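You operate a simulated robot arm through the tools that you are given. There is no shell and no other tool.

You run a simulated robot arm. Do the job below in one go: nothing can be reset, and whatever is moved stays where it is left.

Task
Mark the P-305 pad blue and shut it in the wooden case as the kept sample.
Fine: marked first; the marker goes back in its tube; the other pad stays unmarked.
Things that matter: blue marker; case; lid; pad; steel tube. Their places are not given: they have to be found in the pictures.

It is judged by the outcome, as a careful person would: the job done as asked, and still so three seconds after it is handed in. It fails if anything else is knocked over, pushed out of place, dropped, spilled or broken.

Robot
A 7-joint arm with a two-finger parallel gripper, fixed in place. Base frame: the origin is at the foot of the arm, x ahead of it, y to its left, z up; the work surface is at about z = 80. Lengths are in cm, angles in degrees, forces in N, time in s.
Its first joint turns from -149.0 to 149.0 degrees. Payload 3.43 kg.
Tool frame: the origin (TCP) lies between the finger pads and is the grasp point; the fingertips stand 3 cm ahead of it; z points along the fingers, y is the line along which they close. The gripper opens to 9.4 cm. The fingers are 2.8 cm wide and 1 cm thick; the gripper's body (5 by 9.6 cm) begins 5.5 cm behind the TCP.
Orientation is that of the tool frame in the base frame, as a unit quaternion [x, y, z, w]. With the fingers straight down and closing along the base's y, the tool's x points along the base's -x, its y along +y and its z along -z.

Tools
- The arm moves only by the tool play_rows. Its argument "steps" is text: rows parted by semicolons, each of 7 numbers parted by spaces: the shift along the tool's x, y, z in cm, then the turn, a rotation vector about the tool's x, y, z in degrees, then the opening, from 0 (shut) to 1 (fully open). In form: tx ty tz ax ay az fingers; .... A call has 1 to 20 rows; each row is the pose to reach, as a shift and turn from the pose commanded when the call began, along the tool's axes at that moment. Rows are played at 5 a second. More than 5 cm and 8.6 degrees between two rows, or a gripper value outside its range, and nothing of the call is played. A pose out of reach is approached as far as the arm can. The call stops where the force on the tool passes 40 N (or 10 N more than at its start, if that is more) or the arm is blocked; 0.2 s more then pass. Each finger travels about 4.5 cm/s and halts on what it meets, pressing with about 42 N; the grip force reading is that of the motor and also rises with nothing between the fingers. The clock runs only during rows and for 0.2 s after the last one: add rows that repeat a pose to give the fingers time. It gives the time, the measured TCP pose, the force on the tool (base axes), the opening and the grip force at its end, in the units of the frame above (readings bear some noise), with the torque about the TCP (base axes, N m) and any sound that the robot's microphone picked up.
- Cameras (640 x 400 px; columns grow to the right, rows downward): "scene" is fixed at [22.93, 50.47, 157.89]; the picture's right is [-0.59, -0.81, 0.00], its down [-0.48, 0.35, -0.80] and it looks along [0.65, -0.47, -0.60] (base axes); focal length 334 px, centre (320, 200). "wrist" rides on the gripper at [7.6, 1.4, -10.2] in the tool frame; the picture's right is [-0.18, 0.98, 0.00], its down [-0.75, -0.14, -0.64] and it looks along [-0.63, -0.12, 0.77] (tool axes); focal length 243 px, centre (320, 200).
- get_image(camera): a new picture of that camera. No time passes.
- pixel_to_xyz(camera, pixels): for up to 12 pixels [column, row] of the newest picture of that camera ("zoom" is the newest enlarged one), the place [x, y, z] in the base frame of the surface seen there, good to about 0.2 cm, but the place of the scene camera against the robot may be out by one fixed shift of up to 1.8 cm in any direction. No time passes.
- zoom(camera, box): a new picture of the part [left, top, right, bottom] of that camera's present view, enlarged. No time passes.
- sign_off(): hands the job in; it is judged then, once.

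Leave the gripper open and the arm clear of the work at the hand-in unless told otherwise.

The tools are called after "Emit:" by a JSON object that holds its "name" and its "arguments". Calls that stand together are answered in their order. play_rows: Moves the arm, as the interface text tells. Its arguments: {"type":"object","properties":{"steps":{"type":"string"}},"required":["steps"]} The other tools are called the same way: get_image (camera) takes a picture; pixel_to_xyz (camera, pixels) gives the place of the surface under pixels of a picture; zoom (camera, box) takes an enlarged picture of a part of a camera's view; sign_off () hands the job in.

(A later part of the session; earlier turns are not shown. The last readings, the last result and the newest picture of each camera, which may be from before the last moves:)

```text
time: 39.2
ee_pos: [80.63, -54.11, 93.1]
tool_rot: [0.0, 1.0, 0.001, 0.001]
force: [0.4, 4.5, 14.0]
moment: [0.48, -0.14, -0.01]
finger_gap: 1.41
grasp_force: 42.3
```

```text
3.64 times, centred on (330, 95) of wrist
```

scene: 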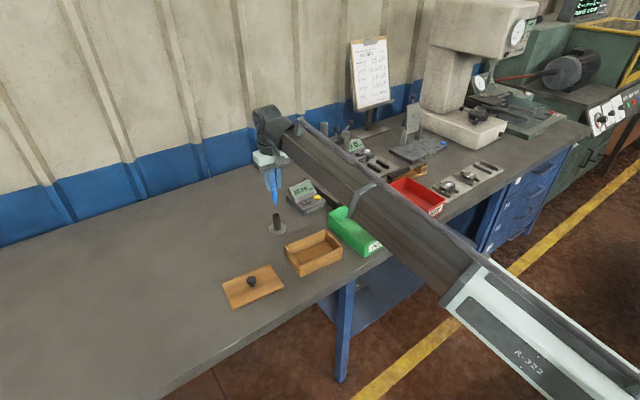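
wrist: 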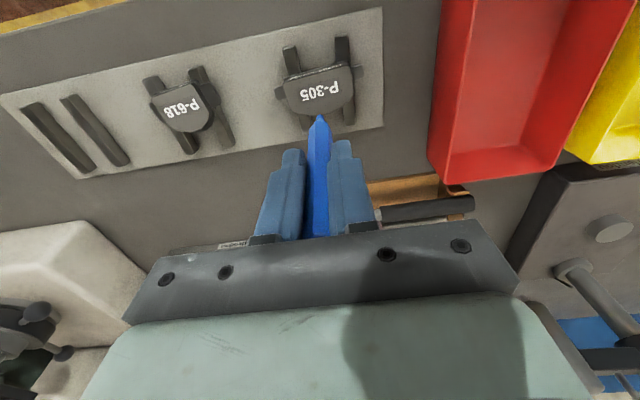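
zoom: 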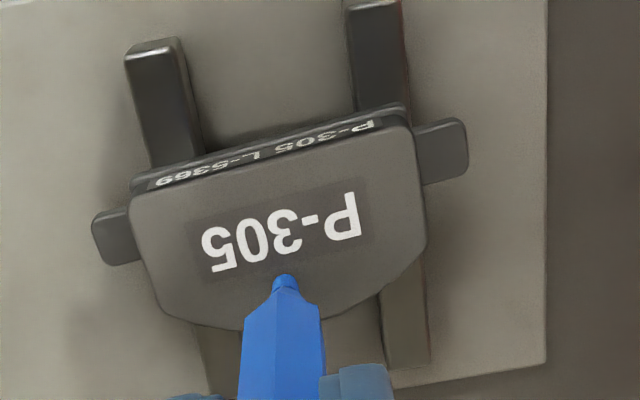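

I'll lift off to see whether there's a mark hidden under the tip.

Emit:
{"name": "play_rows", "arguments": {"steps": "0 0 -0.5 0 0 0 0; 0 0 -2 0 0 0 0; 2 0 -4 0 0 0 0; 2 0 -4 0 0 0 0"}}

Emit:
{"name": "get_image", "arguments": {"camera": "wrist"}}

Emit:
{"name": "zoom", "arguments": {"camera": "scene", "box": [430, 160, 490, 200]}}

Emit:
{"name": "zoom", "arguments": {"camera": "wrist", "box": [260, 40, 400, 150]}}

```text
time: 40.2
ee_pos: [78.53, -54.34, 97.11]
tool_rot: [0.001, 1.0, 0.001, 0.0]
force: [0.1, -0.2, -0.5]
moment: [0.0, -0.02, -0.02]
finger_gap: 1.43
grasp_force: 42.3
```

```text
taken
```

wrist: 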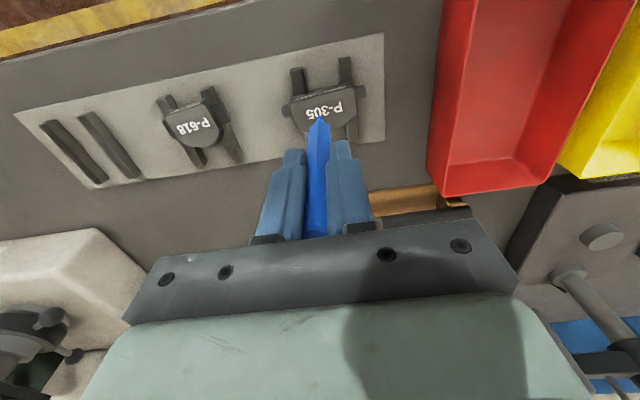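

```text
10.00 times, centred on (460, 180) of scene
```

zoom: 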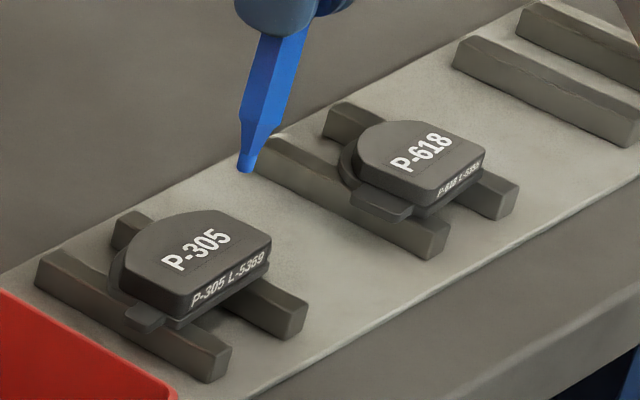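

```text
3.64 times, centred on (330, 95) of wrist
```

zoom: 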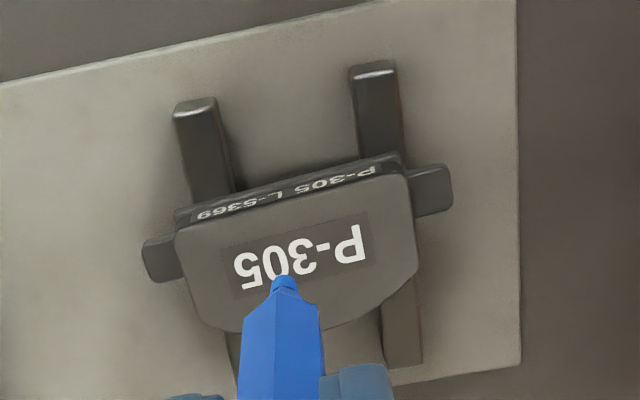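

There's no mark yet. I'll check the notice sheet for any instruction on how or where to mark.

Emit:
{"name": "zoom", "arguments": {"camera": "scene", "box": [345, 35, 395, 110]}}

Emit:
{"name": "pixel_to_xyz", "arguments": {"camera": "wrist", "pixels": [[320, 116], [320, 118], [320, 120], [292, 103], [357, 88], [302, 125], [330, 128]]}}

```text
5.33 times, centred on (370, 72) of scene
```

zoom: 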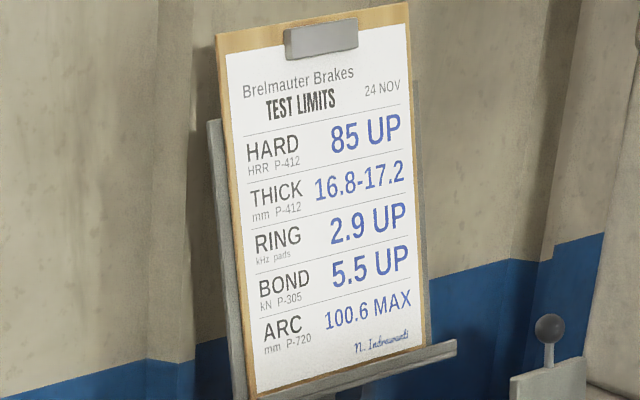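

```text
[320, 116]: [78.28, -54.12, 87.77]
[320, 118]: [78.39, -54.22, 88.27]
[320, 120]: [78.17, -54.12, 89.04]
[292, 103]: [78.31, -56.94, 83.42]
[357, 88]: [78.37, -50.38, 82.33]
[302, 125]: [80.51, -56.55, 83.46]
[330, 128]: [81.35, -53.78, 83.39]
```

The sheet gives nothing on marking. I'll try again at the centre of the block with a steady press and a stroke.

Emit:
{"name": "play_rows", "arguments": {"steps": "-0.5 0 1 0 0 0 0; -1 0 2 0 0 0 0; -1 0 3 0 0 0 0; -1 0 3.6 0 0 0 0; -1 0 3.85 0 0 0 0; -1 0 3.95 0 0 0 0; -1 0 4 0 0 0 0; -1 0 4 0 0 0 0; -1 0 4 0 0 0 0; -1 0 4 0 0 0 0; -1 0 4 0 0 0 0"}}

Emit:
{"name": "zoom", "arguments": {"camera": "scene", "box": [430, 160, 490, 200]}}

Emit:
{"name": "zoom", "arguments": {"camera": "wrist", "box": [260, 40, 400, 150]}}

```text
time: 42.6
ee_pos: [79.73, -54.09, 93.15]
tool_rot: [0.0, 1.0, 0.0, 0.001]
force: [-0.4, -1.3, 20.2]
moment: [-0.09, -0.04, 0.02]
finger_gap: 1.4
grasp_force: 42.1
```

```text
10.00 times, centred on (460, 180) of scene
```

zoom: 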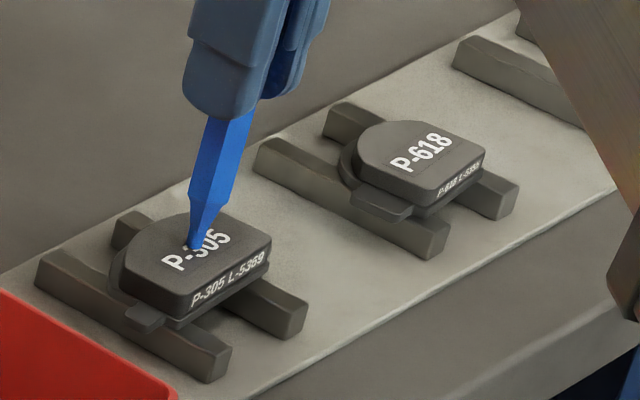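

```text
3.64 times, centred on (330, 95) of wrist
```

zoom: 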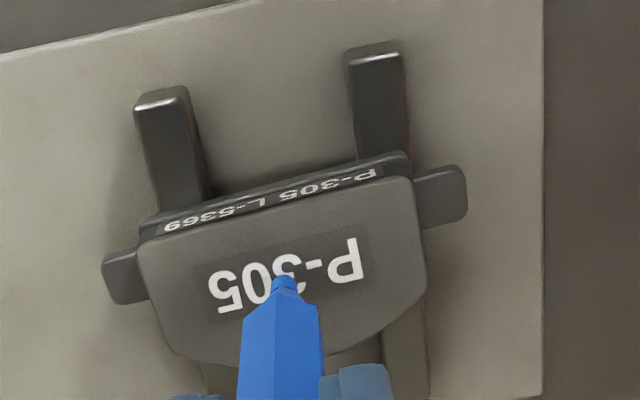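

The tip is pressing on the block centre. I'll ease off a little, draw a stroke along y, and then lift to look.

Emit:
{"name": "play_rows", "arguments": {"steps": "0 0 -0.06 0 0 0 0; 0 0.3 -0.06 0 0 0 0; 0 0.6 -0.06 0 0 0 0; 0 0.9 -0.06 0 0 0 0; 0 1.2 -0.06 0 0 0 0; 0 0.8 -0.06 0 0 0 0; 0 0.4 -0.06 0 0 0 0; 0 0 -0.06 0 0 0 0; 0 -0.4 -0.06 0 0 0 0; 0 -0.8 -0.06 0 0 0 0; 0 -1.2 -0.06 0 0 0 0; 0 -1.2 -0.06 0 0 0 0"}}

Emit:
{"name": "zoom", "arguments": {"camera": "scene", "box": [430, 160, 490, 200]}}

Emit:
{"name": "zoom", "arguments": {"camera": "wrist", "box": [260, 40, 400, 150]}}

```text
time: 45.2
ee_pos: [79.68, -55.33, 93.17]
tool_rot: [0.0, 1.0, 0.001, 0.0]
force: [-0.4, -0.5, 0.3]
moment: [0.04, 0.01, -0.02]
finger_gap: 1.39
grasp_force: 41.8
```

```text
10.00 times, centred on (460, 180) of scene
```

zoom: 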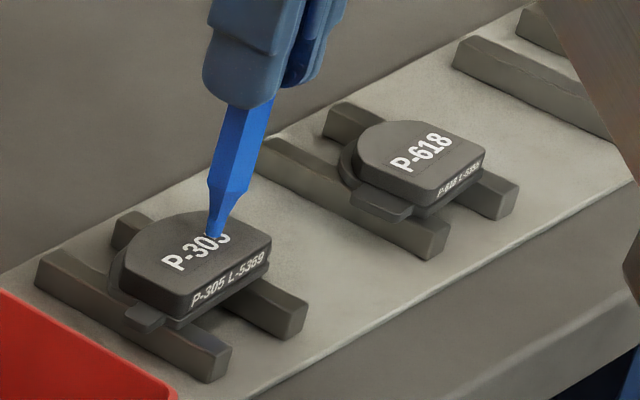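

```text
3.64 times, centred on (330, 95) of wrist
```

zoom: 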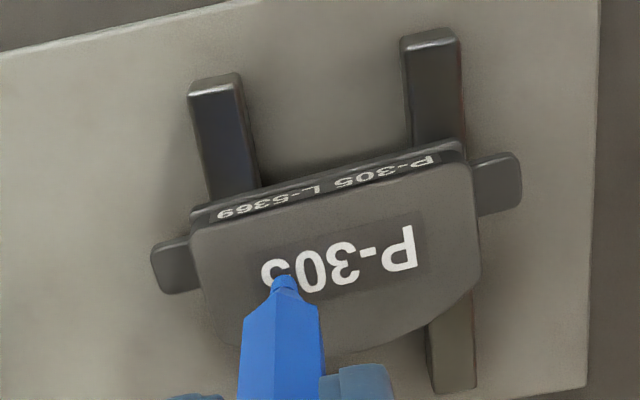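

I'll lift clear and look closely at the block's surface.

Emit:
{"name": "play_rows", "arguments": {"steps": "0 0 -1 0 0 0 0; 0 0 -3 0 0 0 0; 2.5 0.6 -4 0 0 0 0; 5 1.2 -4 0 0 0 0; 5 1.2 -4 0 0 0 0"}}

Emit:
{"name": "get_image", "arguments": {"camera": "wrist"}}

Emit:
{"name": "zoom", "arguments": {"camera": "wrist", "box": [280, 90, 370, 160]}}

Emit:
{"name": "zoom", "arguments": {"camera": "scene", "box": [435, 175, 465, 195]}}

```text
time: 46.4
ee_pos: [74.68, -54.08, 97.14]
tool_rot: [0.001, 1.0, 0.001, -0.001]
force: [-0.8, -0.2, 0.3]
moment: [0.01, -0.01, -0.01]
finger_gap: 1.43
grasp_force: 41.6
```

```text
taken
```

wrist: 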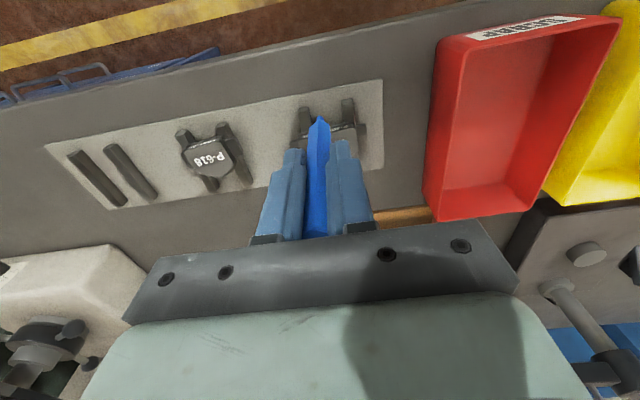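

```text
5.71 times, centred on (325, 125) of wrist
```

zoom: 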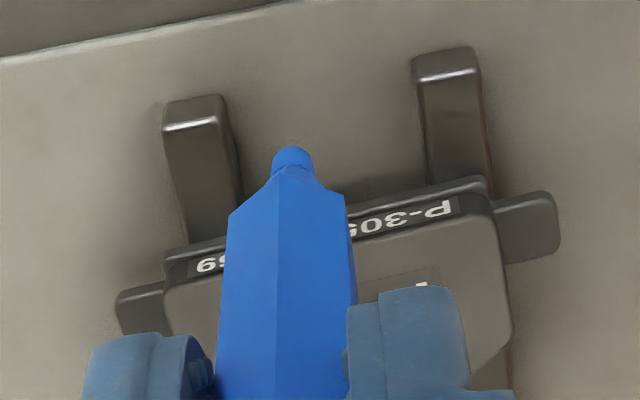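

```text
16.00 times, centred on (450, 185) of scene
```

zoom: 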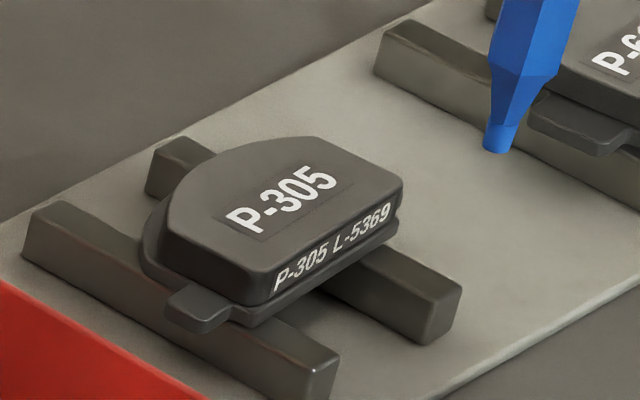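

Still no mark. The strokes so far were short and the pressure varied, so I'll draw one long stroke of about 4 cm across the block beside the label at steady light pressure. I'll start at the y -56 end.

Emit:
{"name": "play_rows", "arguments": {"steps": "-1.5 -0.5 0 0 0 0 0; -3.5 -1.2 0.5 0 0 0 0; -5.6 -1.7 2 0 0 0 0; -5.6 -1.7 3.2 0 0 0 0; -5.6 -1.7 3.7 0 0 0 0; -5.6 -1.7 3.9 0 0 0 0; -5.6 -1.7 3.98 0 0 0 0; -5.6 -1.7 3.98 0 0 0 0"}}

Emit:
{"name": "zoom", "arguments": {"camera": "scene", "box": [435, 172, 465, 192]}}

```text
time: 48.2
ee_pos: [80.25, -55.89, 93.15]
tool_rot: [0.001, 1.0, 0.001, 0.0]
force: [-0.3, -0.6, -0.5]
moment: [-0.01, 0.01, 0.04]
finger_gap: 1.39
grasp_force: 41.9
```

```text
16.00 times, centred on (450, 182) of scene
```

zoom: 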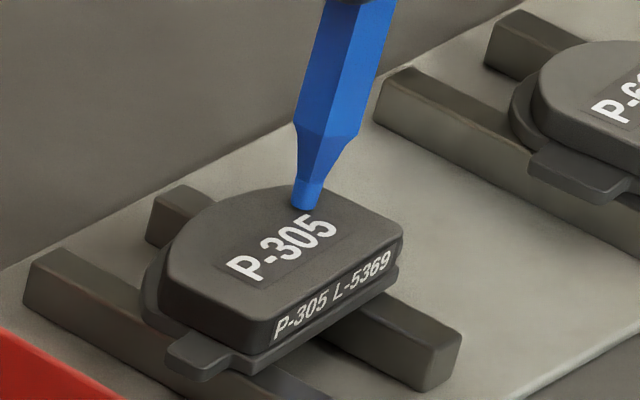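

The tip is just above the surface, clear of the label. I'll press down lightly.

Emit:
{"name": "play_rows", "arguments": {"steps": "0 0 0.04 0 0 0 0; 0 0 0.08 0 0 0 0; 0 0 0.12 0 0 0 0; 0 0 0.12 0 0 0 0"}}

```text
time: 49.2
ee_pos: [80.14, -55.88, 93.14]
tool_rot: [0.001, 1.0, 0.0, 0.001]
force: [0.7, -1.3, 10.5]
moment: [-0.11, -0.13, -0.02]
finger_gap: 1.41
grasp_force: 41.7
```

Contact is 10 N. Now I'll draw one long continuous stroke toward +y.

Emit:
{"name": "play_rows", "arguments": {"steps": "0 0.25 0 0 0 0 0; 0 0.5 0 0 0 0 0; 0 0.75 0.01 0 0 0 0; 0 1 0.01 0 0 0 0; 0 1.25 0.02 0 0 0 0; 0 1.5 0.02 0 0 0 0; 0 1.75 0.03 0 0 0 0; 0 2 0.03 0 0 0 0; 0 2.25 0.04 0 0 0 0; 0 2.5 0.04 0 0 0 0; 0 2.75 0.05 0 0 0 0; 0 3 0.05 0 0 0 0; 0 3.25 0.05 0 0 0 0; 0 3.5 0.05 0 0 0 0; 0 3.5 0.05 0 0 0 0"}}

Emit:
{"name": "zoom", "arguments": {"camera": "scene", "box": [435, 172, 465, 192]}}

Emit:
{"name": "zoom", "arguments": {"camera": "wrist", "box": [260, 40, 400, 150]}}

```text
time: 52.4
ee_pos: [80.15, -52.36, 93.08]
tool_rot: [0.0, 1.0, 0.0, -0.001]
force: [-0.9, -6.3, 20.9]
moment: [-0.63, 0.04, 0.03]
finger_gap: 1.45
grasp_force: 42.0
```

```text
16.00 times, centred on (450, 182) of scene
```

zoom: 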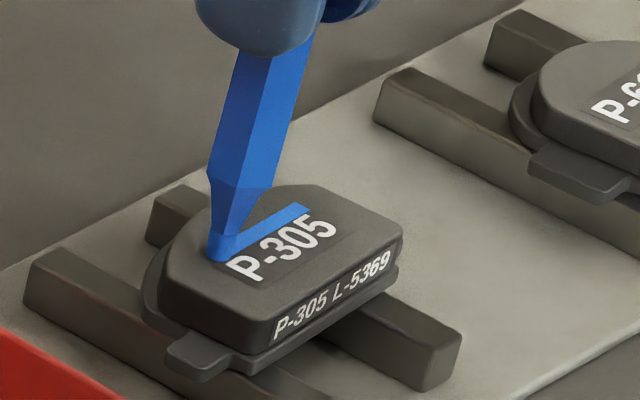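

```text
3.64 times, centred on (330, 95) of wrist
```

zoom: 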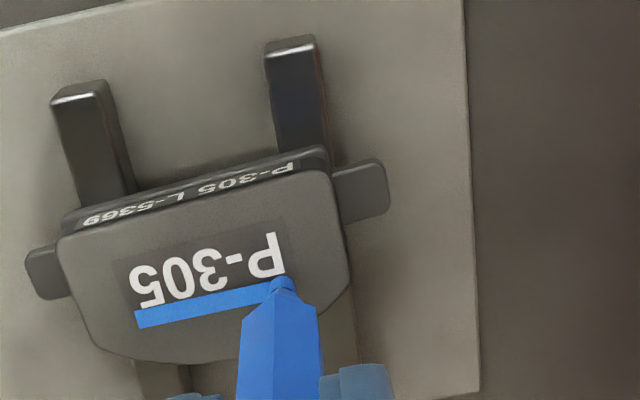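

A clear blue stripe now runs beside the label, and the label is still readable. I'll lift straight up and return the marker to its tube.

Emit:
{"name": "play_rows", "arguments": {"steps": "0 0 -0.5 0 0 0 0; 0 0 -2 0 0 0 0; 0 0 -4 0 0 0 0; 0 0 -7 0 0 0 0; 0 0 -10 0 0 0 0; 0 0 -10 0 0 0 0"}}

Emit:
{"name": "get_image", "arguments": {"camera": "wrist"}}

Emit:
{"name": "zoom", "arguments": {"camera": "scene", "box": [425, 100, 495, 200]}}

```text
time: 53.8
ee_pos: [80.26, -52.3, 102.92]
tool_rot: [0.0, 1.0, 0.001, 0.0]
force: [0.0, 0.4, 0.1]
moment: [-0.02, 0.02, 0.03]
finger_gap: 1.44
grasp_force: 42.2
```

```text
taken
```

wrist: 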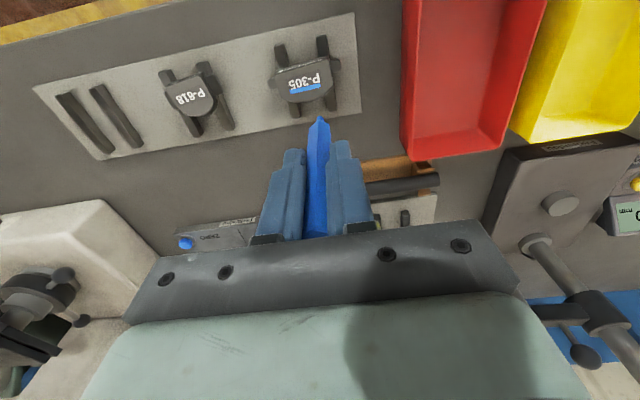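

```text
4.00 times, centred on (460, 150) of scene
```

zoom: 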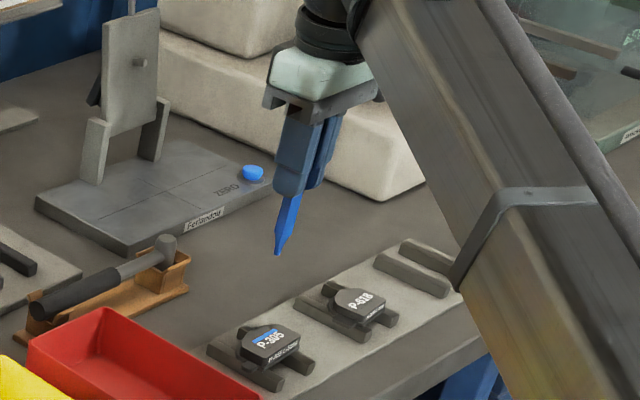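

The mark is done. I'll sweep back along the same path toward the tube.

Emit:
{"name": "play_rows", "arguments": {"steps": "-0.3 1 0 0 0 0 0; -1 3.5 0 0 0 0 0; -1.8 7 0 0 0 0 0; -2.6 10.5 0 0 0 0 0; -3.4 14 0 0 0 0 0; -4.2 17.5 0 0 0 0 0; -5 21 0 0 0 0 0; -5.5 24.5 0 0 0 0 0; -5.5 28 0 0 0 0 0; -5.5 31.5 0 0 0 0 0; -5.5 35 0 0 0 0 0; -5.5 38.5 0 0 0 0 0; -5.5 42 0 0 0 0 0; -5.5 45.5 0 0 0 0 0; -5.5 49 0 0 0 0 0; -5.5 52.5 0 0 0 0 0; -5.5 56 0 0 0 0 0; -5.5 58.5 0 0 0 0 0; -5.5 60 0 0 0 0 0; -5.5 60 0 0 0 0 0"}}

```text
time: 58.0
ee_pos: [85.54, 7.79, 102.92]
tool_rot: [0.001, 1.0, 0.001, 0.0]
force: [-0.3, 0.9, -0.2]
moment: [0.02, -0.02, 0.02]
finger_gap: 1.41
grasp_force: 41.8
```

Next I'll move out over the tube and stop with the tip about 4 cm above the rim.

Emit:
{"name": "play_rows", "arguments": {"steps": "-1 0.3 0 0 0 0 0; -3.5 0.8 0 0 0 0 0; -7 1.6 0 0 0 0 0; -10 2.4 0.5 0 0 0 0; -12.5 3 1.5 0 0 0 0; -13.8 3.2 2.3 0 0 0 0; -14.1 3.2 2.6 0 0 0 0; -14.1 3.2 2.6 0 0 0 0"}}

Emit:
{"name": "get_image", "arguments": {"camera": "wrist"}}

Emit:
{"name": "zoom", "arguments": {"camera": "wrist", "box": [290, 60, 350, 160]}}

Emit:
{"name": "zoom", "arguments": {"camera": "scene", "box": [250, 140, 320, 240]}}

```text
time: 59.8
ee_pos: [99.9, 10.77, 100.35]
tool_rot: [0.0, 1.0, 0.001, -0.001]
force: [-0.3, -0.4, 0.3]
moment: [-0.01, -0.01, 0.04]
finger_gap: 1.41
grasp_force: 42.1
```

```text
taken
```

wrist: 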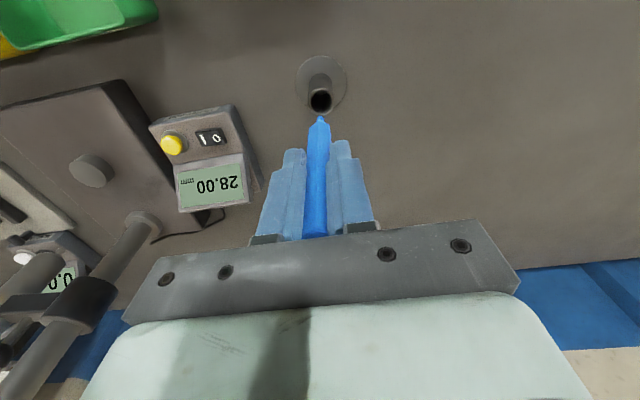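

```text
4.00 times, centred on (320, 110) of wrist
```

zoom: 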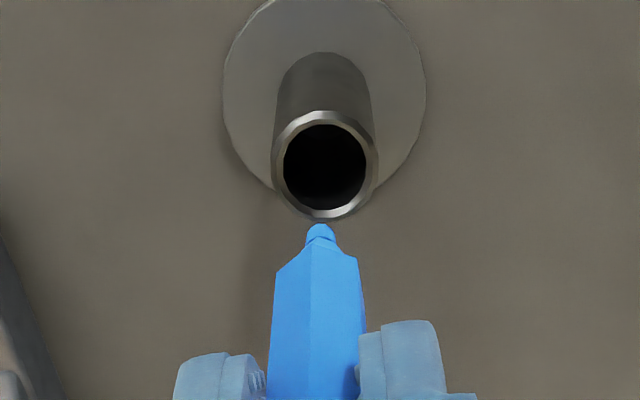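

```text
4.00 times, centred on (285, 190) of scene
```

zoom: 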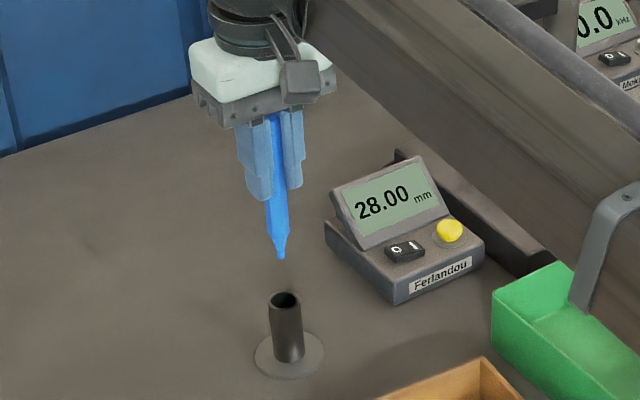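

I'll measure the rim and the tip to line them up.

Emit:
{"name": "pixel_to_xyz", "arguments": {"camera": "wrist", "pixels": [[308.7, 100], [333.8, 100], [320.5, 89], [322, 113.5], [320, 117], [320, 118.5], [320, 121], [318, 130], [311, 107], [331, 108]]}}

```text
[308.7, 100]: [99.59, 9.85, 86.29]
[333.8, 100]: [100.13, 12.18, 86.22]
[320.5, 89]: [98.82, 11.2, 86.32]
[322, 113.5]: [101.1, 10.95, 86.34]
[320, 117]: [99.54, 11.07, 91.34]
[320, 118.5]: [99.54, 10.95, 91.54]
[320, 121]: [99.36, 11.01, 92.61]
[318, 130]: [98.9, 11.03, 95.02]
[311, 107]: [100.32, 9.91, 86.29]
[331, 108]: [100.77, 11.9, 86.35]
```

The tube centre is at about (99.95, 11.05) and the tip centre is at about (99.8, 11.03). I'll shift +0.15 in x and lower until the nib enters the rim.

Emit:
{"name": "play_rows", "arguments": {"steps": "-0.15 0.02 1 0 0 0 0; -0.15 0.02 2 0 0 0 0; -0.15 0.02 3 0 0 0 0; -0.15 0.02 4 0 0 0 0; -0.15 0.02 4.8 0 0 0 0; -0.15 0.02 5.2 0 0 0 0; -0.15 0.02 5.2 0 0 0 0"}}

Emit:
{"name": "zoom", "arguments": {"camera": "wrist", "box": [290, 60, 350, 160]}}

Emit:
{"name": "zoom", "arguments": {"camera": "scene", "box": [250, 170, 310, 240]}}

```text
time: 61.4
ee_pos: [99.98, 10.79, 95.23]
tool_rot: [-0.001, 1.0, 0.001, 0.0]
force: [-0.2, 0.3, -0.2]
moment: [0.0, 0.03, 0.0]
finger_gap: 1.41
grasp_force: 41.9
```

```text
4.00 times, centred on (320, 110) of wrist
```

zoom: 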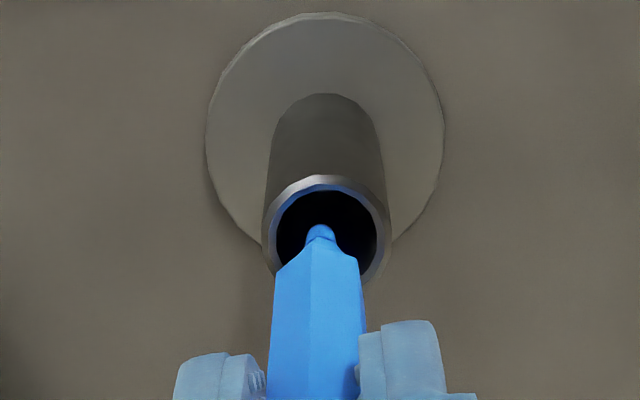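

```text
5.71 times, centred on (280, 205) of scene
```

zoom: 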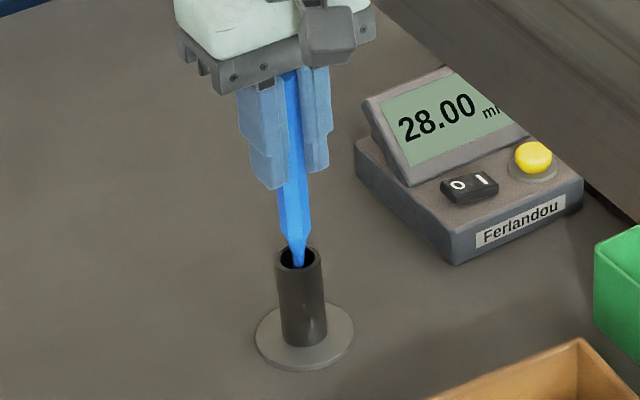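

The nib is inside the rim, but the marker sits about 0.15 cm toward -y. I'll correct that and lower gently.

Emit:
{"name": "play_rows", "arguments": {"steps": "0 0.12 0.2 0 0 0 0; 0 0.14 0.6 0 0 0 0; 0 0.14 1 0 0 0 0; 0 0.14 1.4 0 0 0 0; 0 0.14 1.8 0 0 0 0; 0 0.14 1.8 0 0 0 0"}}

Emit:
{"name": "zoom", "arguments": {"camera": "wrist", "box": [290, 60, 350, 160]}}

Emit:
{"name": "zoom", "arguments": {"camera": "scene", "box": [260, 190, 300, 240]}}

```text
time: 62.8
ee_pos: [99.97, 11.14, 93.39]
tool_rot: [0.0, 1.0, 0.001, 0.0]
force: [0.7, 0.4, 0.6]
moment: [-0.02, 0.0, 0.0]
finger_gap: 1.42
grasp_force: 41.6
```

```text
4.00 times, centred on (320, 110) of wrist
```

zoom: 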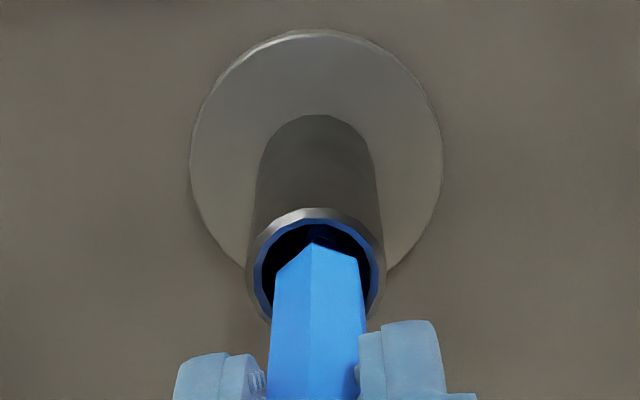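

```text
8.00 times, centred on (280, 215) of scene
```

zoom: 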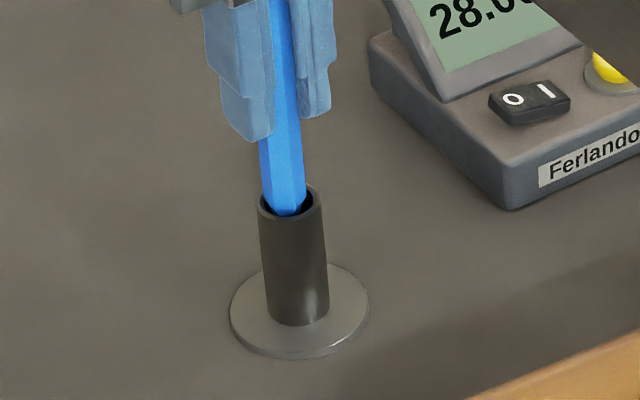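

The hexagonal body is entering the tube with no force. I'll keep lowering slowly.

Emit:
{"name": "play_rows", "arguments": {"steps": "0 0 0.4 0 0 0 0; 0 0 0.8 0 0 0 0; 0 0 1.2 0 0 0 0; 0 0 1.6 0 0 0 0; 0 0 2 0 0 0 0; 0 0 2 0 0 0 0"}}

Emit:
{"name": "zoom", "arguments": {"camera": "wrist", "box": [290, 60, 350, 160]}}

Emit:
{"name": "zoom", "arguments": {"camera": "scene", "box": [260, 190, 300, 240]}}

```text
time: 64.2
ee_pos: [99.93, 10.96, 91.56]
tool_rot: [0.0, 1.0, 0.001, 0.0]
force: [0.4, 0.6, 0.2]
moment: [0.03, -0.04, -0.02]
finger_gap: 1.45
grasp_force: 42.0
```

```text
4.00 times, centred on (320, 110) of wrist
```

zoom: 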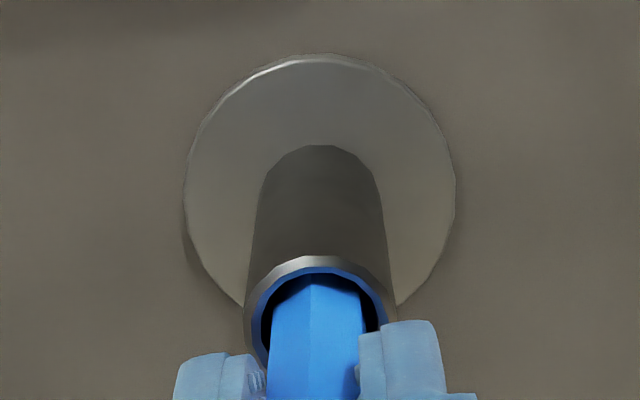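

```text
8.00 times, centred on (280, 215) of scene
```

zoom: 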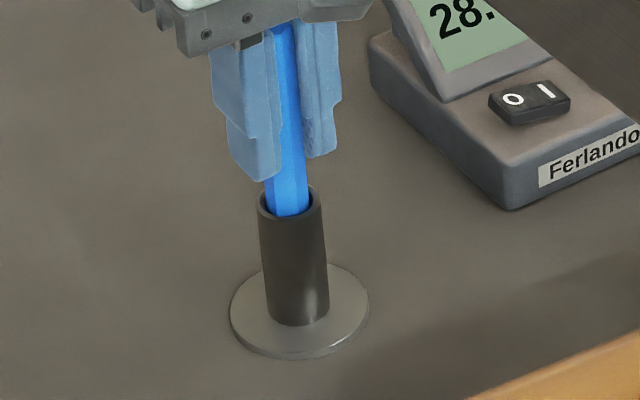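

It's sliding in freely. I'll take the last centimetre in small steps and watch for the bottom.

Emit:
{"name": "play_rows", "arguments": {"steps": "0 0 0.3 0 0 0 0; 0 0 0.6 0 0 0 0; 0 0 0.8 0 0 0 0; 0 0 0.95 0 0 0 0; 0 0 0.95 0 0 0 0"}}

```text
time: 65.4
ee_pos: [99.92, 11.07, 90.56]
tool_rot: [0.0, 1.0, 0.001, 0.0]
force: [0.5, -0.1, 0.2]
moment: [0.02, 0.0, 0.01]
finger_gap: 1.42
grasp_force: 41.8
```

Emit:
{"name": "play_rows", "arguments": {"steps": "0 0 0.1 0 0 0 0; 0 0 0.2 0 0 0 0; 0 0 0.3 0 0 0 0; 0 0 0.3 0 0 0 0"}}

```text
time: 66.4
ee_pos: [99.95, 11.05, 90.19]
tool_rot: [-0.001, 1.0, 0.001, 0.0]
force: [1.4, -0.1, -0.4]
moment: [0.02, 0.03, -0.01]
finger_gap: 1.4
grasp_force: 42.5
```

No bottom contact yet. I'll lower up to 0.4 cm more in tiny steps.

Emit:
{"name": "play_rows", "arguments": {"steps": "0 0 0.1 0 0 0 0; 0 0 0.2 0 0 0 0; 0 0 0.3 0 0 0 0; 0 0 0.3 0 0 0 0"}}

Emit:
{"name": "zoom", "arguments": {"camera": "scene", "box": [260, 190, 300, 240]}}

```text
time: 67.4
ee_pos: [99.97, 11.01, 89.95]
tool_rot: [0.0, 1.0, 0.002, 0.001]
force: [-0.9, 3.4, 21.1]
moment: [0.3, 0.06, -0.01]
finger_gap: 1.44
grasp_force: 42.0
```

```text
8.00 times, centred on (280, 215) of scene
```

zoom: 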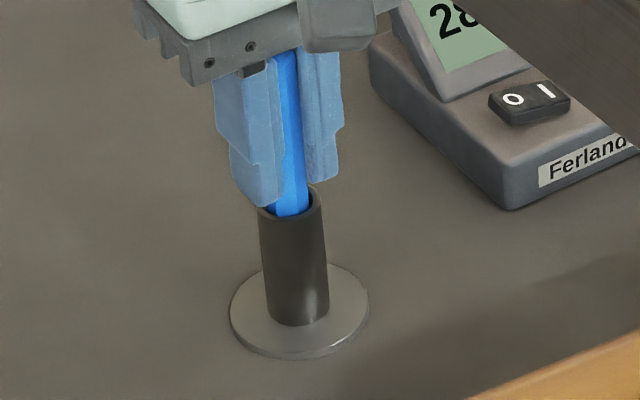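

It has bottomed out in the tube. I'll ease up 0.15 cm, open the fingers gently and rise straight up.

Emit:
{"name": "play_rows", "arguments": {"steps": "0 0 -0.15 0 0 0 0; 0 0 -0.15 0 0 0 0.18; 0 0 -0.15 0 0 0 0.24; 0 0 -0.15 0 0 0 0.35; 0 0 -0.15 0 0 0 0.45; 0 0 -0.15 0 0 0 0.5; 0 0 -0.15 0 0 0 0.5; 0 0 -1 0 0 0 0.5; 0 0 -2.5 0 0 0 0.5; 0 0 -4.5 0 0 0 0.5; 0 0 -7 0 0 0 0.5; 0 0 -10 0 0 0 0.5; 0 0 -12 0 0 0 0.5; 0 0 -12 0 0 0 0.5"}}

Emit:
{"name": "get_image", "arguments": {"camera": "wrist"}}

Emit:
{"name": "zoom", "arguments": {"camera": "scene", "box": [250, 170, 310, 240]}}

```text
time: 70.4
ee_pos: [100.08, 11.1, 102.04]
tool_rot: [0.0, 1.0, 0.001, -0.001]
force: [-0.3, -0.1, -0.3]
moment: [-0.01, 0.0, 0.04]
finger_gap: 4.7
grasp_force: 0.1
```

```text
taken
```

wrist: 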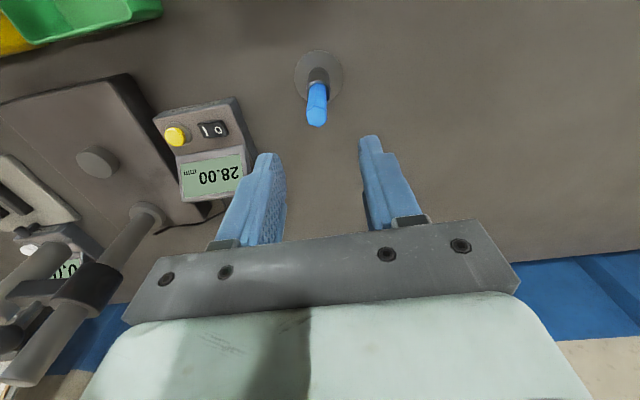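

```text
5.71 times, centred on (280, 205) of scene
```

zoom: 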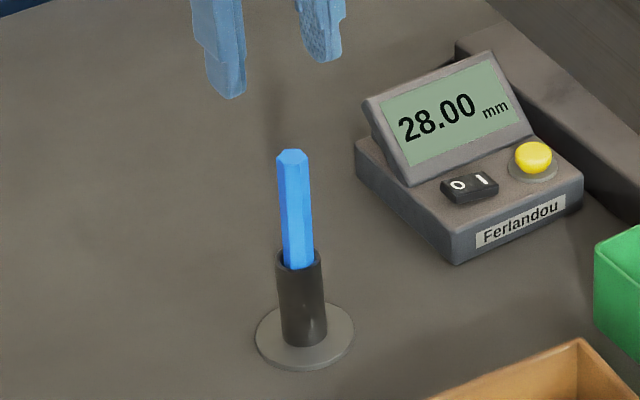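

The marker is standing back in its tube. Next is the pad. I'll retract and sweep toward it while turning the tool about 87° so the fingers close along x.

Emit:
{"name": "play_rows", "arguments": {"steps": "1 0 -0.5 0 0 0 0.6; 3.5 -0.5 -1.5 0 0 0 0.7; 7 -1 -2 0 0 5 0.7; 10.5 -2 -2 0 0 11 0.7; 13 -4 -2 0 0 17 0.7; 14 -7 -2 0 0 23 0.7; 14 -10.5 -2 0 0 29 0.7; 14 -14 -2 0 0 35 0.7; 14 -17.5 -2 0 0 41 0.7; 14 -21 -2 0 0 47 0.7; 14 -24.5 -2 0 0 53 0.7; 14 -28 -2 0 0 59 0.7; 14 -31.5 -2 0 0 65 0.7; 14 -35 -2 0 0 71 0.7; 14 -37 -2 0 0 77 0.7; 14 -38 -2 0 0 83 0.7; 14 -38 -2 0 0 87.4 0.7; 14 -38 -2 0 0 87.4 0.7"}}

```text
time: 74.2
ee_pos: [86.04, -27.01, 103.76]
tool_rot: [0.691, 0.723, 0.001, 0.0]
force: [-0.1, 0.6, -0.6]
moment: [0.03, 0.0, -0.02]
finger_gap: 6.59
grasp_force: 0.0
```

I'll continue to a point above the pad.

Emit:
{"name": "play_rows", "arguments": {"steps": "-1 -0.3 0 0 0 0 0.7; -4 -1.1 0 0 0 0 0.7; -7.5 -2.1 0 0 0 0 0.7; -11 -3.1 0 0 0 0 0.7; -14.5 -4.1 0 0 0 0 0.7; -18 -5.1 0 0 0 0 0.7; -21.5 -6 0 0 0 0 0.7; -24.5 -6.9 0.5 0 0 0 0.7; -26 -7.3 2 0 0 0 0.7; -26.5 -7.4 4 0 0 0 0.7; -26.5 -7.4 6 0 0 0 0.7; -26.5 -7.4 6 0 0 0 0.7"}}

Emit:
{"name": "get_image", "arguments": {"camera": "wrist"}}

Emit:
{"name": "zoom", "arguments": {"camera": "wrist", "box": [240, 60, 400, 180]}}

Emit:
{"name": "zoom", "arguments": {"camera": "scene", "box": [420, 130, 490, 200]}}

```text
time: 76.8
ee_pos: [79.72, -53.72, 97.75]
tool_rot: [0.691, 0.723, 0.001, -0.001]
force: [-0.4, -0.4, 0.1]
moment: [0.02, -0.01, 0.01]
finger_gap: 6.59
grasp_force: 0.1
```

```text
taken
```

wrist: 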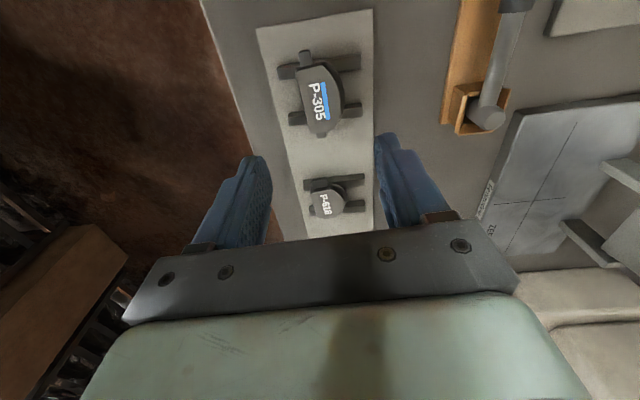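

```text
3.33 times, centred on (320, 120) of wrist
```

zoom: 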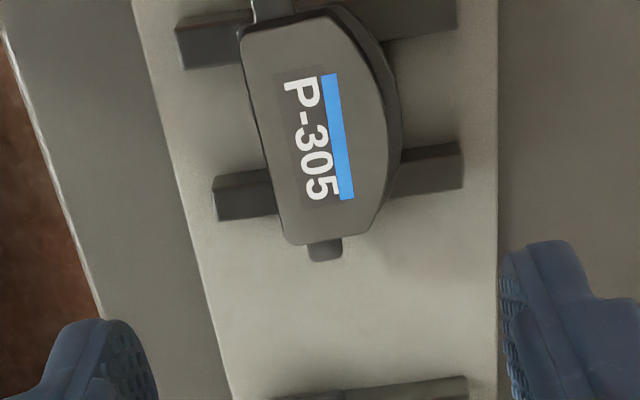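

```text
5.71 times, centred on (455, 165) of scene
```

zoom: 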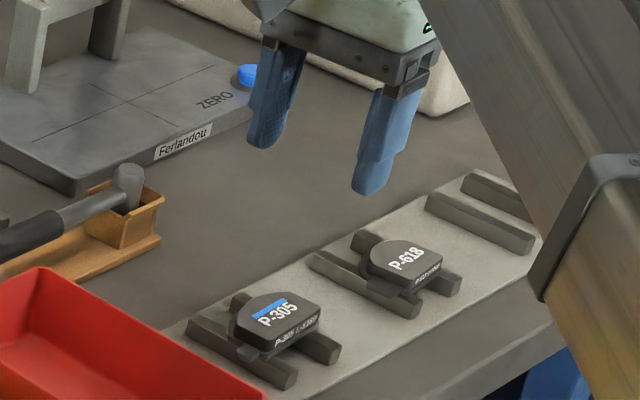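

I'll re-measure the block edges and rails from this view.

Emit:
{"name": "pixel_to_xyz", "arguments": {"camera": "wrist", "pixels": [[297.5, 72], [310, 128], [303.5, 102], [338, 88], [339, 105], [320, 63], [312, 132], [329, 128], [321, 135], [300, 119], [355, 109], [350, 90]]}}

```text
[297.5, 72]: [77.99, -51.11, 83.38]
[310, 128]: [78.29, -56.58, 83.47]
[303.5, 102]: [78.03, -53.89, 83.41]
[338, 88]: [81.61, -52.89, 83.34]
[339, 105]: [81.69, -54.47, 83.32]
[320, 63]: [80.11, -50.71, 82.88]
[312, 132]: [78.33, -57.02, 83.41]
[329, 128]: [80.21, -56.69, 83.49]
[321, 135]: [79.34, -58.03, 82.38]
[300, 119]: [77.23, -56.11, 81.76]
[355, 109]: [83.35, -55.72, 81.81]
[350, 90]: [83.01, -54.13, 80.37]
```

Tool and pad line up. I'll centre on x 79.9 and go down to z 84.95, with the fingertips just above rail height and beside the block.

Emit:
{"name": "play_rows", "arguments": {"steps": "-0.08 0.12 1 0 0 0 0.7; -0.08 0.12 3 0 0 0 0.7; -0.08 0.12 5.5 0 0 0 0.7; -0.08 0.12 8 0 0 0 0.7; -0.08 0.12 10 0 0 0 0.7; -0.08 0.12 11.5 0 0 0 0.7; -0.08 0.12 12.3 0 0 0 0.7; -0.08 0.12 12.8 0 0 0 0.7; -0.08 0.12 12.8 0 0 0 0.7"}}

Emit:
{"name": "get_image", "arguments": {"camera": "wrist"}}

Emit:
{"name": "zoom", "arguments": {"camera": "scene", "box": [425, 150, 485, 200]}}

```text
time: 78.8
ee_pos: [79.84, -53.86, 84.83]
tool_rot: [0.691, 0.723, 0.001, -0.001]
force: [-0.3, -0.6, 0.2]
moment: [-0.02, -0.01, -0.02]
finger_gap: 6.56
grasp_force: 0.1
```

```text
taken
```

wrist: 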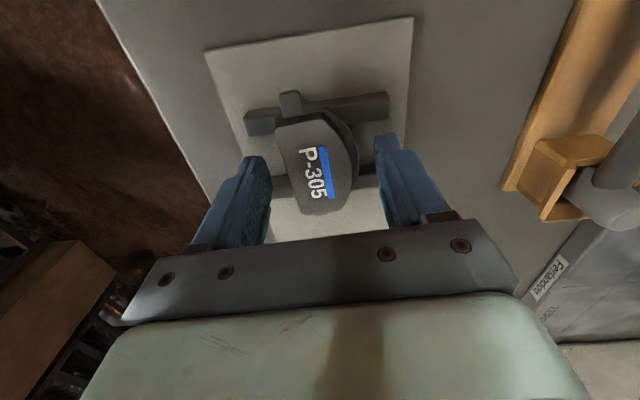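

```text
8.00 times, centred on (455, 175) of scene
```

zoom: 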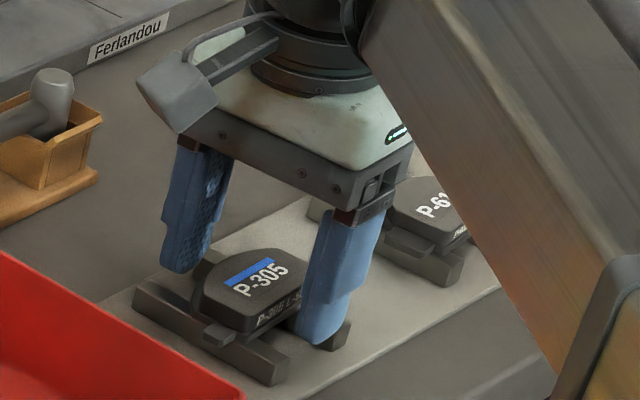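

The fingers straddle the block. I'll close gently.

Emit:
{"name": "play_rows", "arguments": {"steps": "0 0 0 0 0 0 0.55; 0 0 0 0 0 0 0.48; 0 0 0 0 0 0 0.43; 0 0 0 0 0 0 0.38; 0 0 0 0 0 0 0.3; 0 0 0 0 0 0 0.2; 0 0 0 0 0 0 0.2; 0 0 0 0 0 0 0.2"}}

Emit:
{"name": "get_image", "arguments": {"camera": "wrist"}}

Emit:
{"name": "zoom", "arguments": {"camera": "scene", "box": [425, 150, 485, 200]}}

```text
time: 80.6
ee_pos: [79.92, -53.86, 84.92]
tool_rot: [0.691, 0.723, 0.001, -0.001]
force: [0.0, -1.0, -0.2]
moment: [-0.02, 0.0, 0.0]
finger_gap: 4.3
grasp_force: 41.8
```

```text
taken
```

wrist: 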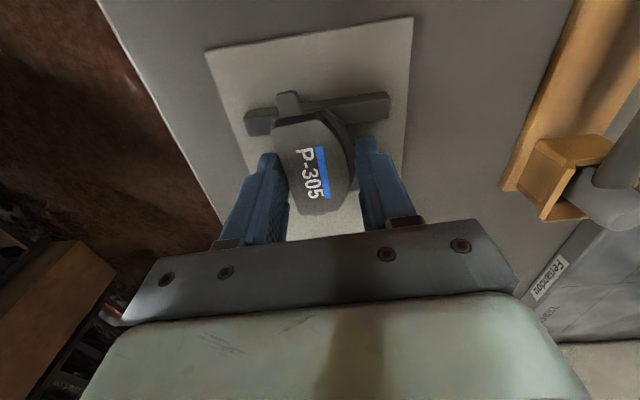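

```text
8.00 times, centred on (455, 175) of scene
```

zoom: 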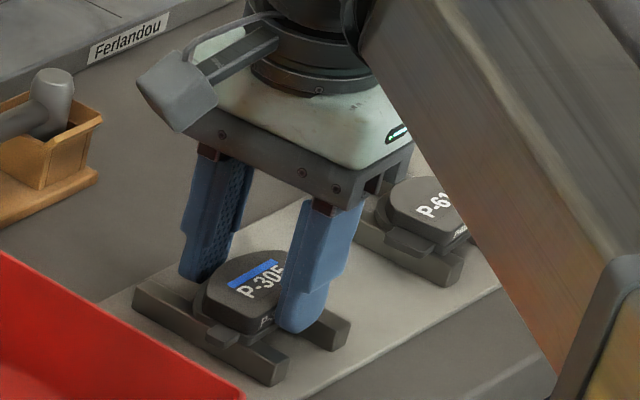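

The pad is held with a gap of 4.3 cm at 42 N. I'll lift slowly and check it comes up level.

Emit:
{"name": "play_rows", "arguments": {"steps": "0 0 -0.4 0 0 0 0.2; 0 0 -1 0 0 0 0.2; 0 0 -2 0 0 0 0.2; 0 0 -3.5 0 0 0 0.2; 0 0 -5 0 0 0 0.2; 0 0 -5 0 0 0 0.2"}}

Emit:
{"name": "get_image", "arguments": {"camera": "wrist"}}

Emit:
{"name": "zoom", "arguments": {"camera": "scene", "box": [425, 130, 485, 200]}}

```text
time: 82.0
ee_pos: [80.05, -53.79, 90.06]
tool_rot: [0.691, 0.723, 0.0, -0.001]
force: [0.2, 0.6, -2.1]
moment: [-0.03, 0.0, 0.01]
finger_gap: 4.31
grasp_force: 41.7
```

```text
taken
```

wrist: 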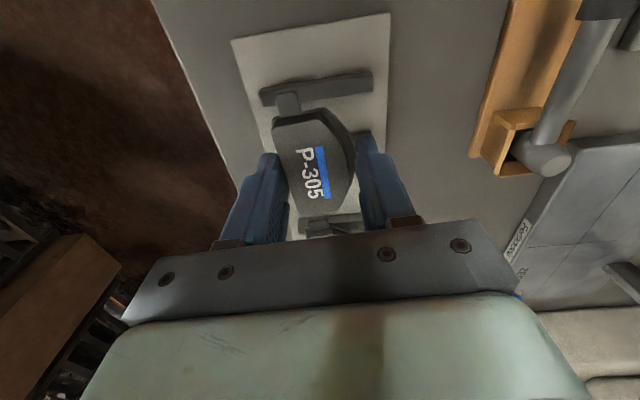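

```text
5.71 times, centred on (455, 165) of scene
```

zoom: 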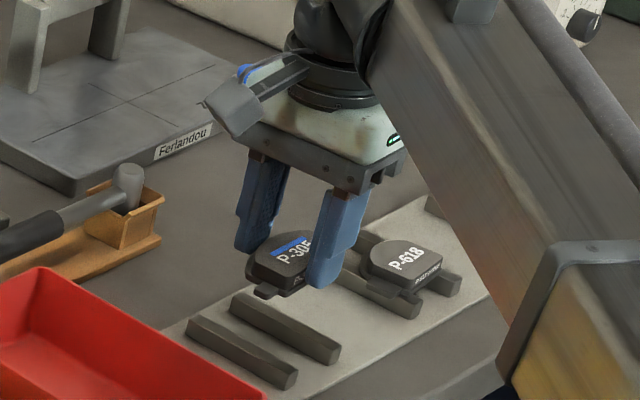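

The pad came up level. I'll raise it fully and sweep it over toward the case.

Emit:
{"name": "play_rows", "arguments": {"steps": "0 0 -3 0 0 0 0.2; 0 0 -6.5 0 0 0 0.2; 0 0 -10 0 0 0 0.2; 1 0.3 -13 0 0 0 0.2; 3.5 1 -14 0 0 0 0.2; 7 2 -14 0 0 0 0.2; 10.5 3 -14 0 0 0 0.2; 14 4 -14 0 0 0 0.2; 17.5 5 -14 0 0 0 0.2; 21 6 -14 0 0 0 0.2; 24.5 7 -14 0 0 0 0.2; 28 7.3 -14 0 0 0 0.2; 31.5 7.45 -14 0 0 0 0.2; 35 7.6 -14 0 0 0 0.2; 38.5 7.75 -14 0 0 0 0.2; 42 7.9 -14 0 0 0 0.2; 45.5 8.1 -14 0 0 0 0.2; 48 8.2 -14 0 0 0 0.2; 49 8.25 -14 0 0 0 0.2; 49 8.25 -14 0 0 0 0.2"}}

Emit:
{"name": "get_image", "arguments": {"camera": "scene"}}

```text
time: 86.2
ee_pos: [85.88, -4.52, 104.07]
tool_rot: [0.691, 0.723, 0.001, -0.001]
force: [-0.3, -0.4, -1.3]
moment: [-0.03, -0.01, 0.01]
finger_gap: 4.35
grasp_force: 42.2
```

```text
taken
```

scene: 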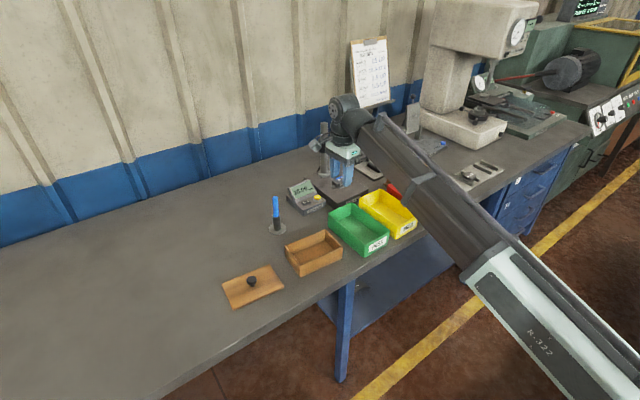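

The pad is held steady. I'll move over the case, turning about 8° to match its angle.

Emit:
{"name": "play_rows", "arguments": {"steps": "1 -0.2 0 0 0 0 0.2; 3.5 -0.9 0.5 0 0 2 0.2; 6.5 -1.7 1 0 0 4 0.2; 9.5 -2.4 1.5 0 0 6 0.2; 12 -3 2.5 0 0 7.8 0.2; 13.2 -3.3 3 0 0 7.8 0.2; 13.46 -3.3 3 0 0 7.8 0.2; 13.46 -3.3 3 0 0 7.8 0.2"}}

Emit:
{"name": "get_image", "arguments": {"camera": "wrist"}}

Emit:
{"name": "zoom", "arguments": {"camera": "scene", "box": [260, 180, 360, 290]}}

```text
time: 88.0
ee_pos: [81.91, 8.95, 101.08]
tool_rot: [0.738, 0.674, 0.001, -0.001]
force: [-0.2, -0.2, -1.6]
moment: [-0.01, 0.01, 0.02]
finger_gap: 4.31
grasp_force: 41.7
```

```text
taken
```

wrist: 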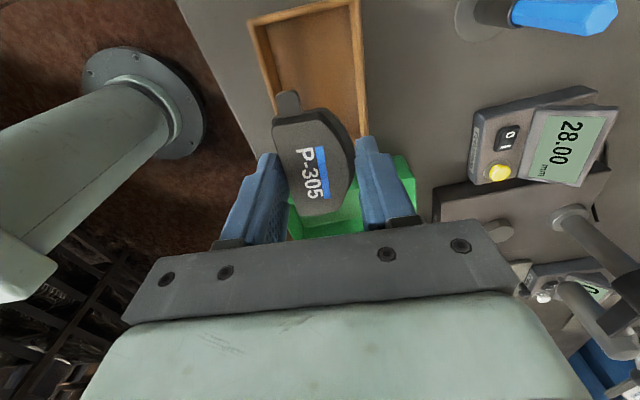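

```text
3.64 times, centred on (310, 235) of scene
```

zoom: 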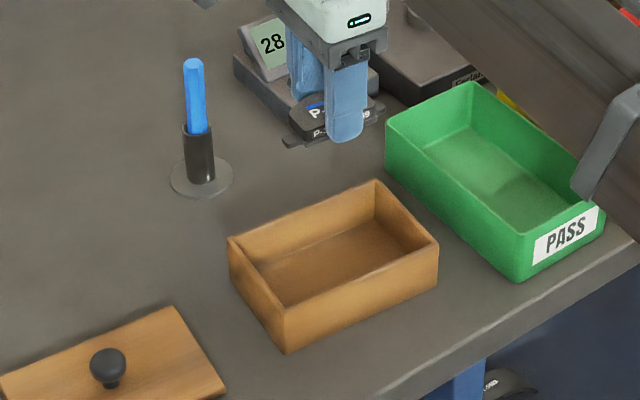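

I'll measure the case rim from this closer view.

Emit:
{"name": "zoom", "arguments": {"camera": "wrist", "box": [230, 0, 390, 120]}}

Emit:
{"name": "pixel_to_xyz", "arguments": {"camera": "wrist", "pixels": [[251, 24], [258, 50], [266, 80], [270, 95], [357, 4], [361, 40], [364, 80], [366, 120], [300, 12], [264, 30], [352, 12], [310, 60]]}}

Emit:
{"name": "pixel_to_xyz", "arguments": {"camera": "scene", "pixels": [[286, 246], [300, 276], [327, 231], [344, 246], [312, 238], [335, 238], [322, 261], [292, 260]]}}

```text
3.33 times, centred on (310, 60) of wrist
```

zoom: 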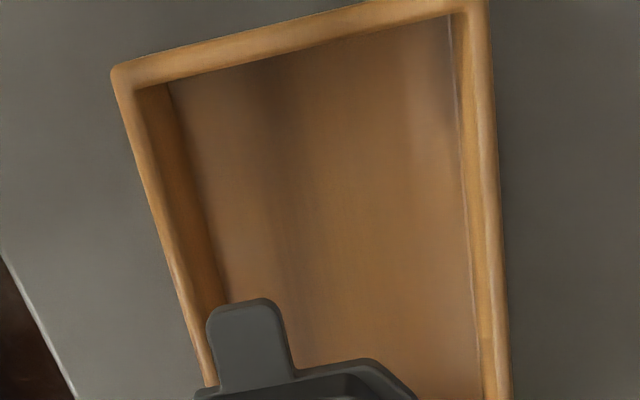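

```text
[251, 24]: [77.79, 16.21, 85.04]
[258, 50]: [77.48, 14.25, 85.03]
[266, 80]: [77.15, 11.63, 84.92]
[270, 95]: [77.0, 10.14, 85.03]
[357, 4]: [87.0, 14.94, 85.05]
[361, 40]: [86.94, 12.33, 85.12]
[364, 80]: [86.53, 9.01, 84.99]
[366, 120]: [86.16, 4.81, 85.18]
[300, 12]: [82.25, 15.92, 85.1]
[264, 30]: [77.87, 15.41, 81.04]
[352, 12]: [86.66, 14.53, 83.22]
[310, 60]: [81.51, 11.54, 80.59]
```

```text
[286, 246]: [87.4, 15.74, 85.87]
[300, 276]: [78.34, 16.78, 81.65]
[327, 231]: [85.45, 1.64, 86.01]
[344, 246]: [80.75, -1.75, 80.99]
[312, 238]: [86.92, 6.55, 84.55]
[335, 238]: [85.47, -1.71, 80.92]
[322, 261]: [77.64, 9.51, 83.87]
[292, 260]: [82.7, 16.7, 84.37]
```

The case centre is at about (81.75, 8.85), and the fingers have about 1 cm of clearance to each side wall. I'll lower the pad in, stopping just above the floor.

Emit:
{"name": "play_rows", "arguments": {"steps": "0 -0.13 1 0 0 0 0.2; 0 -0.13 3 0 0 0 0.2; 0 -0.13 6 0 0 0 0.2; 0 -0.13 9 0 0 0 0.2; 0 -0.13 11.5 0 0 0 0.2; 0 -0.13 13.5 0 0 0 0.2; 0 -0.13 15 0 0 0 0.2; 0 -0.13 16 0 0 0 0.2; 0 -0.13 16.7 0 0 0 0.2; 0 -0.13 16.7 0 0 0 0.2"}}

Emit:
{"name": "get_image", "arguments": {"camera": "wrist"}}

Emit:
{"name": "zoom", "arguments": {"camera": "scene", "box": [260, 190, 360, 290]}}

```text
time: 90.2
ee_pos: [82.08, 8.76, 84.24]
tool_rot: [0.738, 0.675, 0.0, 0.0]
force: [0.5, -0.5, -1.5]
moment: [-0.01, -0.02, -0.02]
finger_gap: 4.33
grasp_force: 41.9
```

```text
taken
```

wrist: 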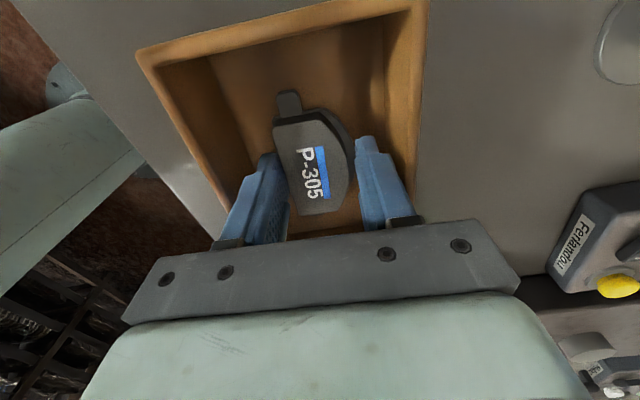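

```text
4.00 times, centred on (310, 240) of scene
```

zoom: 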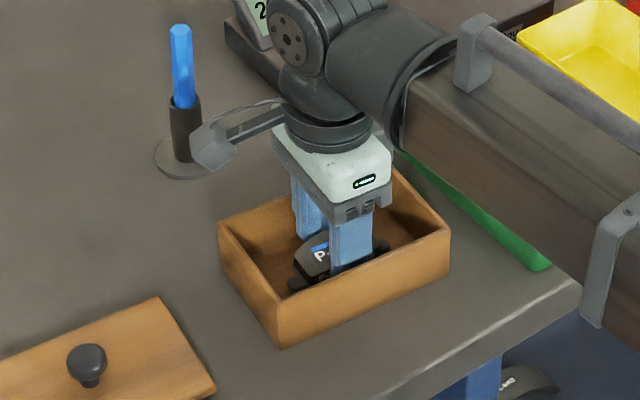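

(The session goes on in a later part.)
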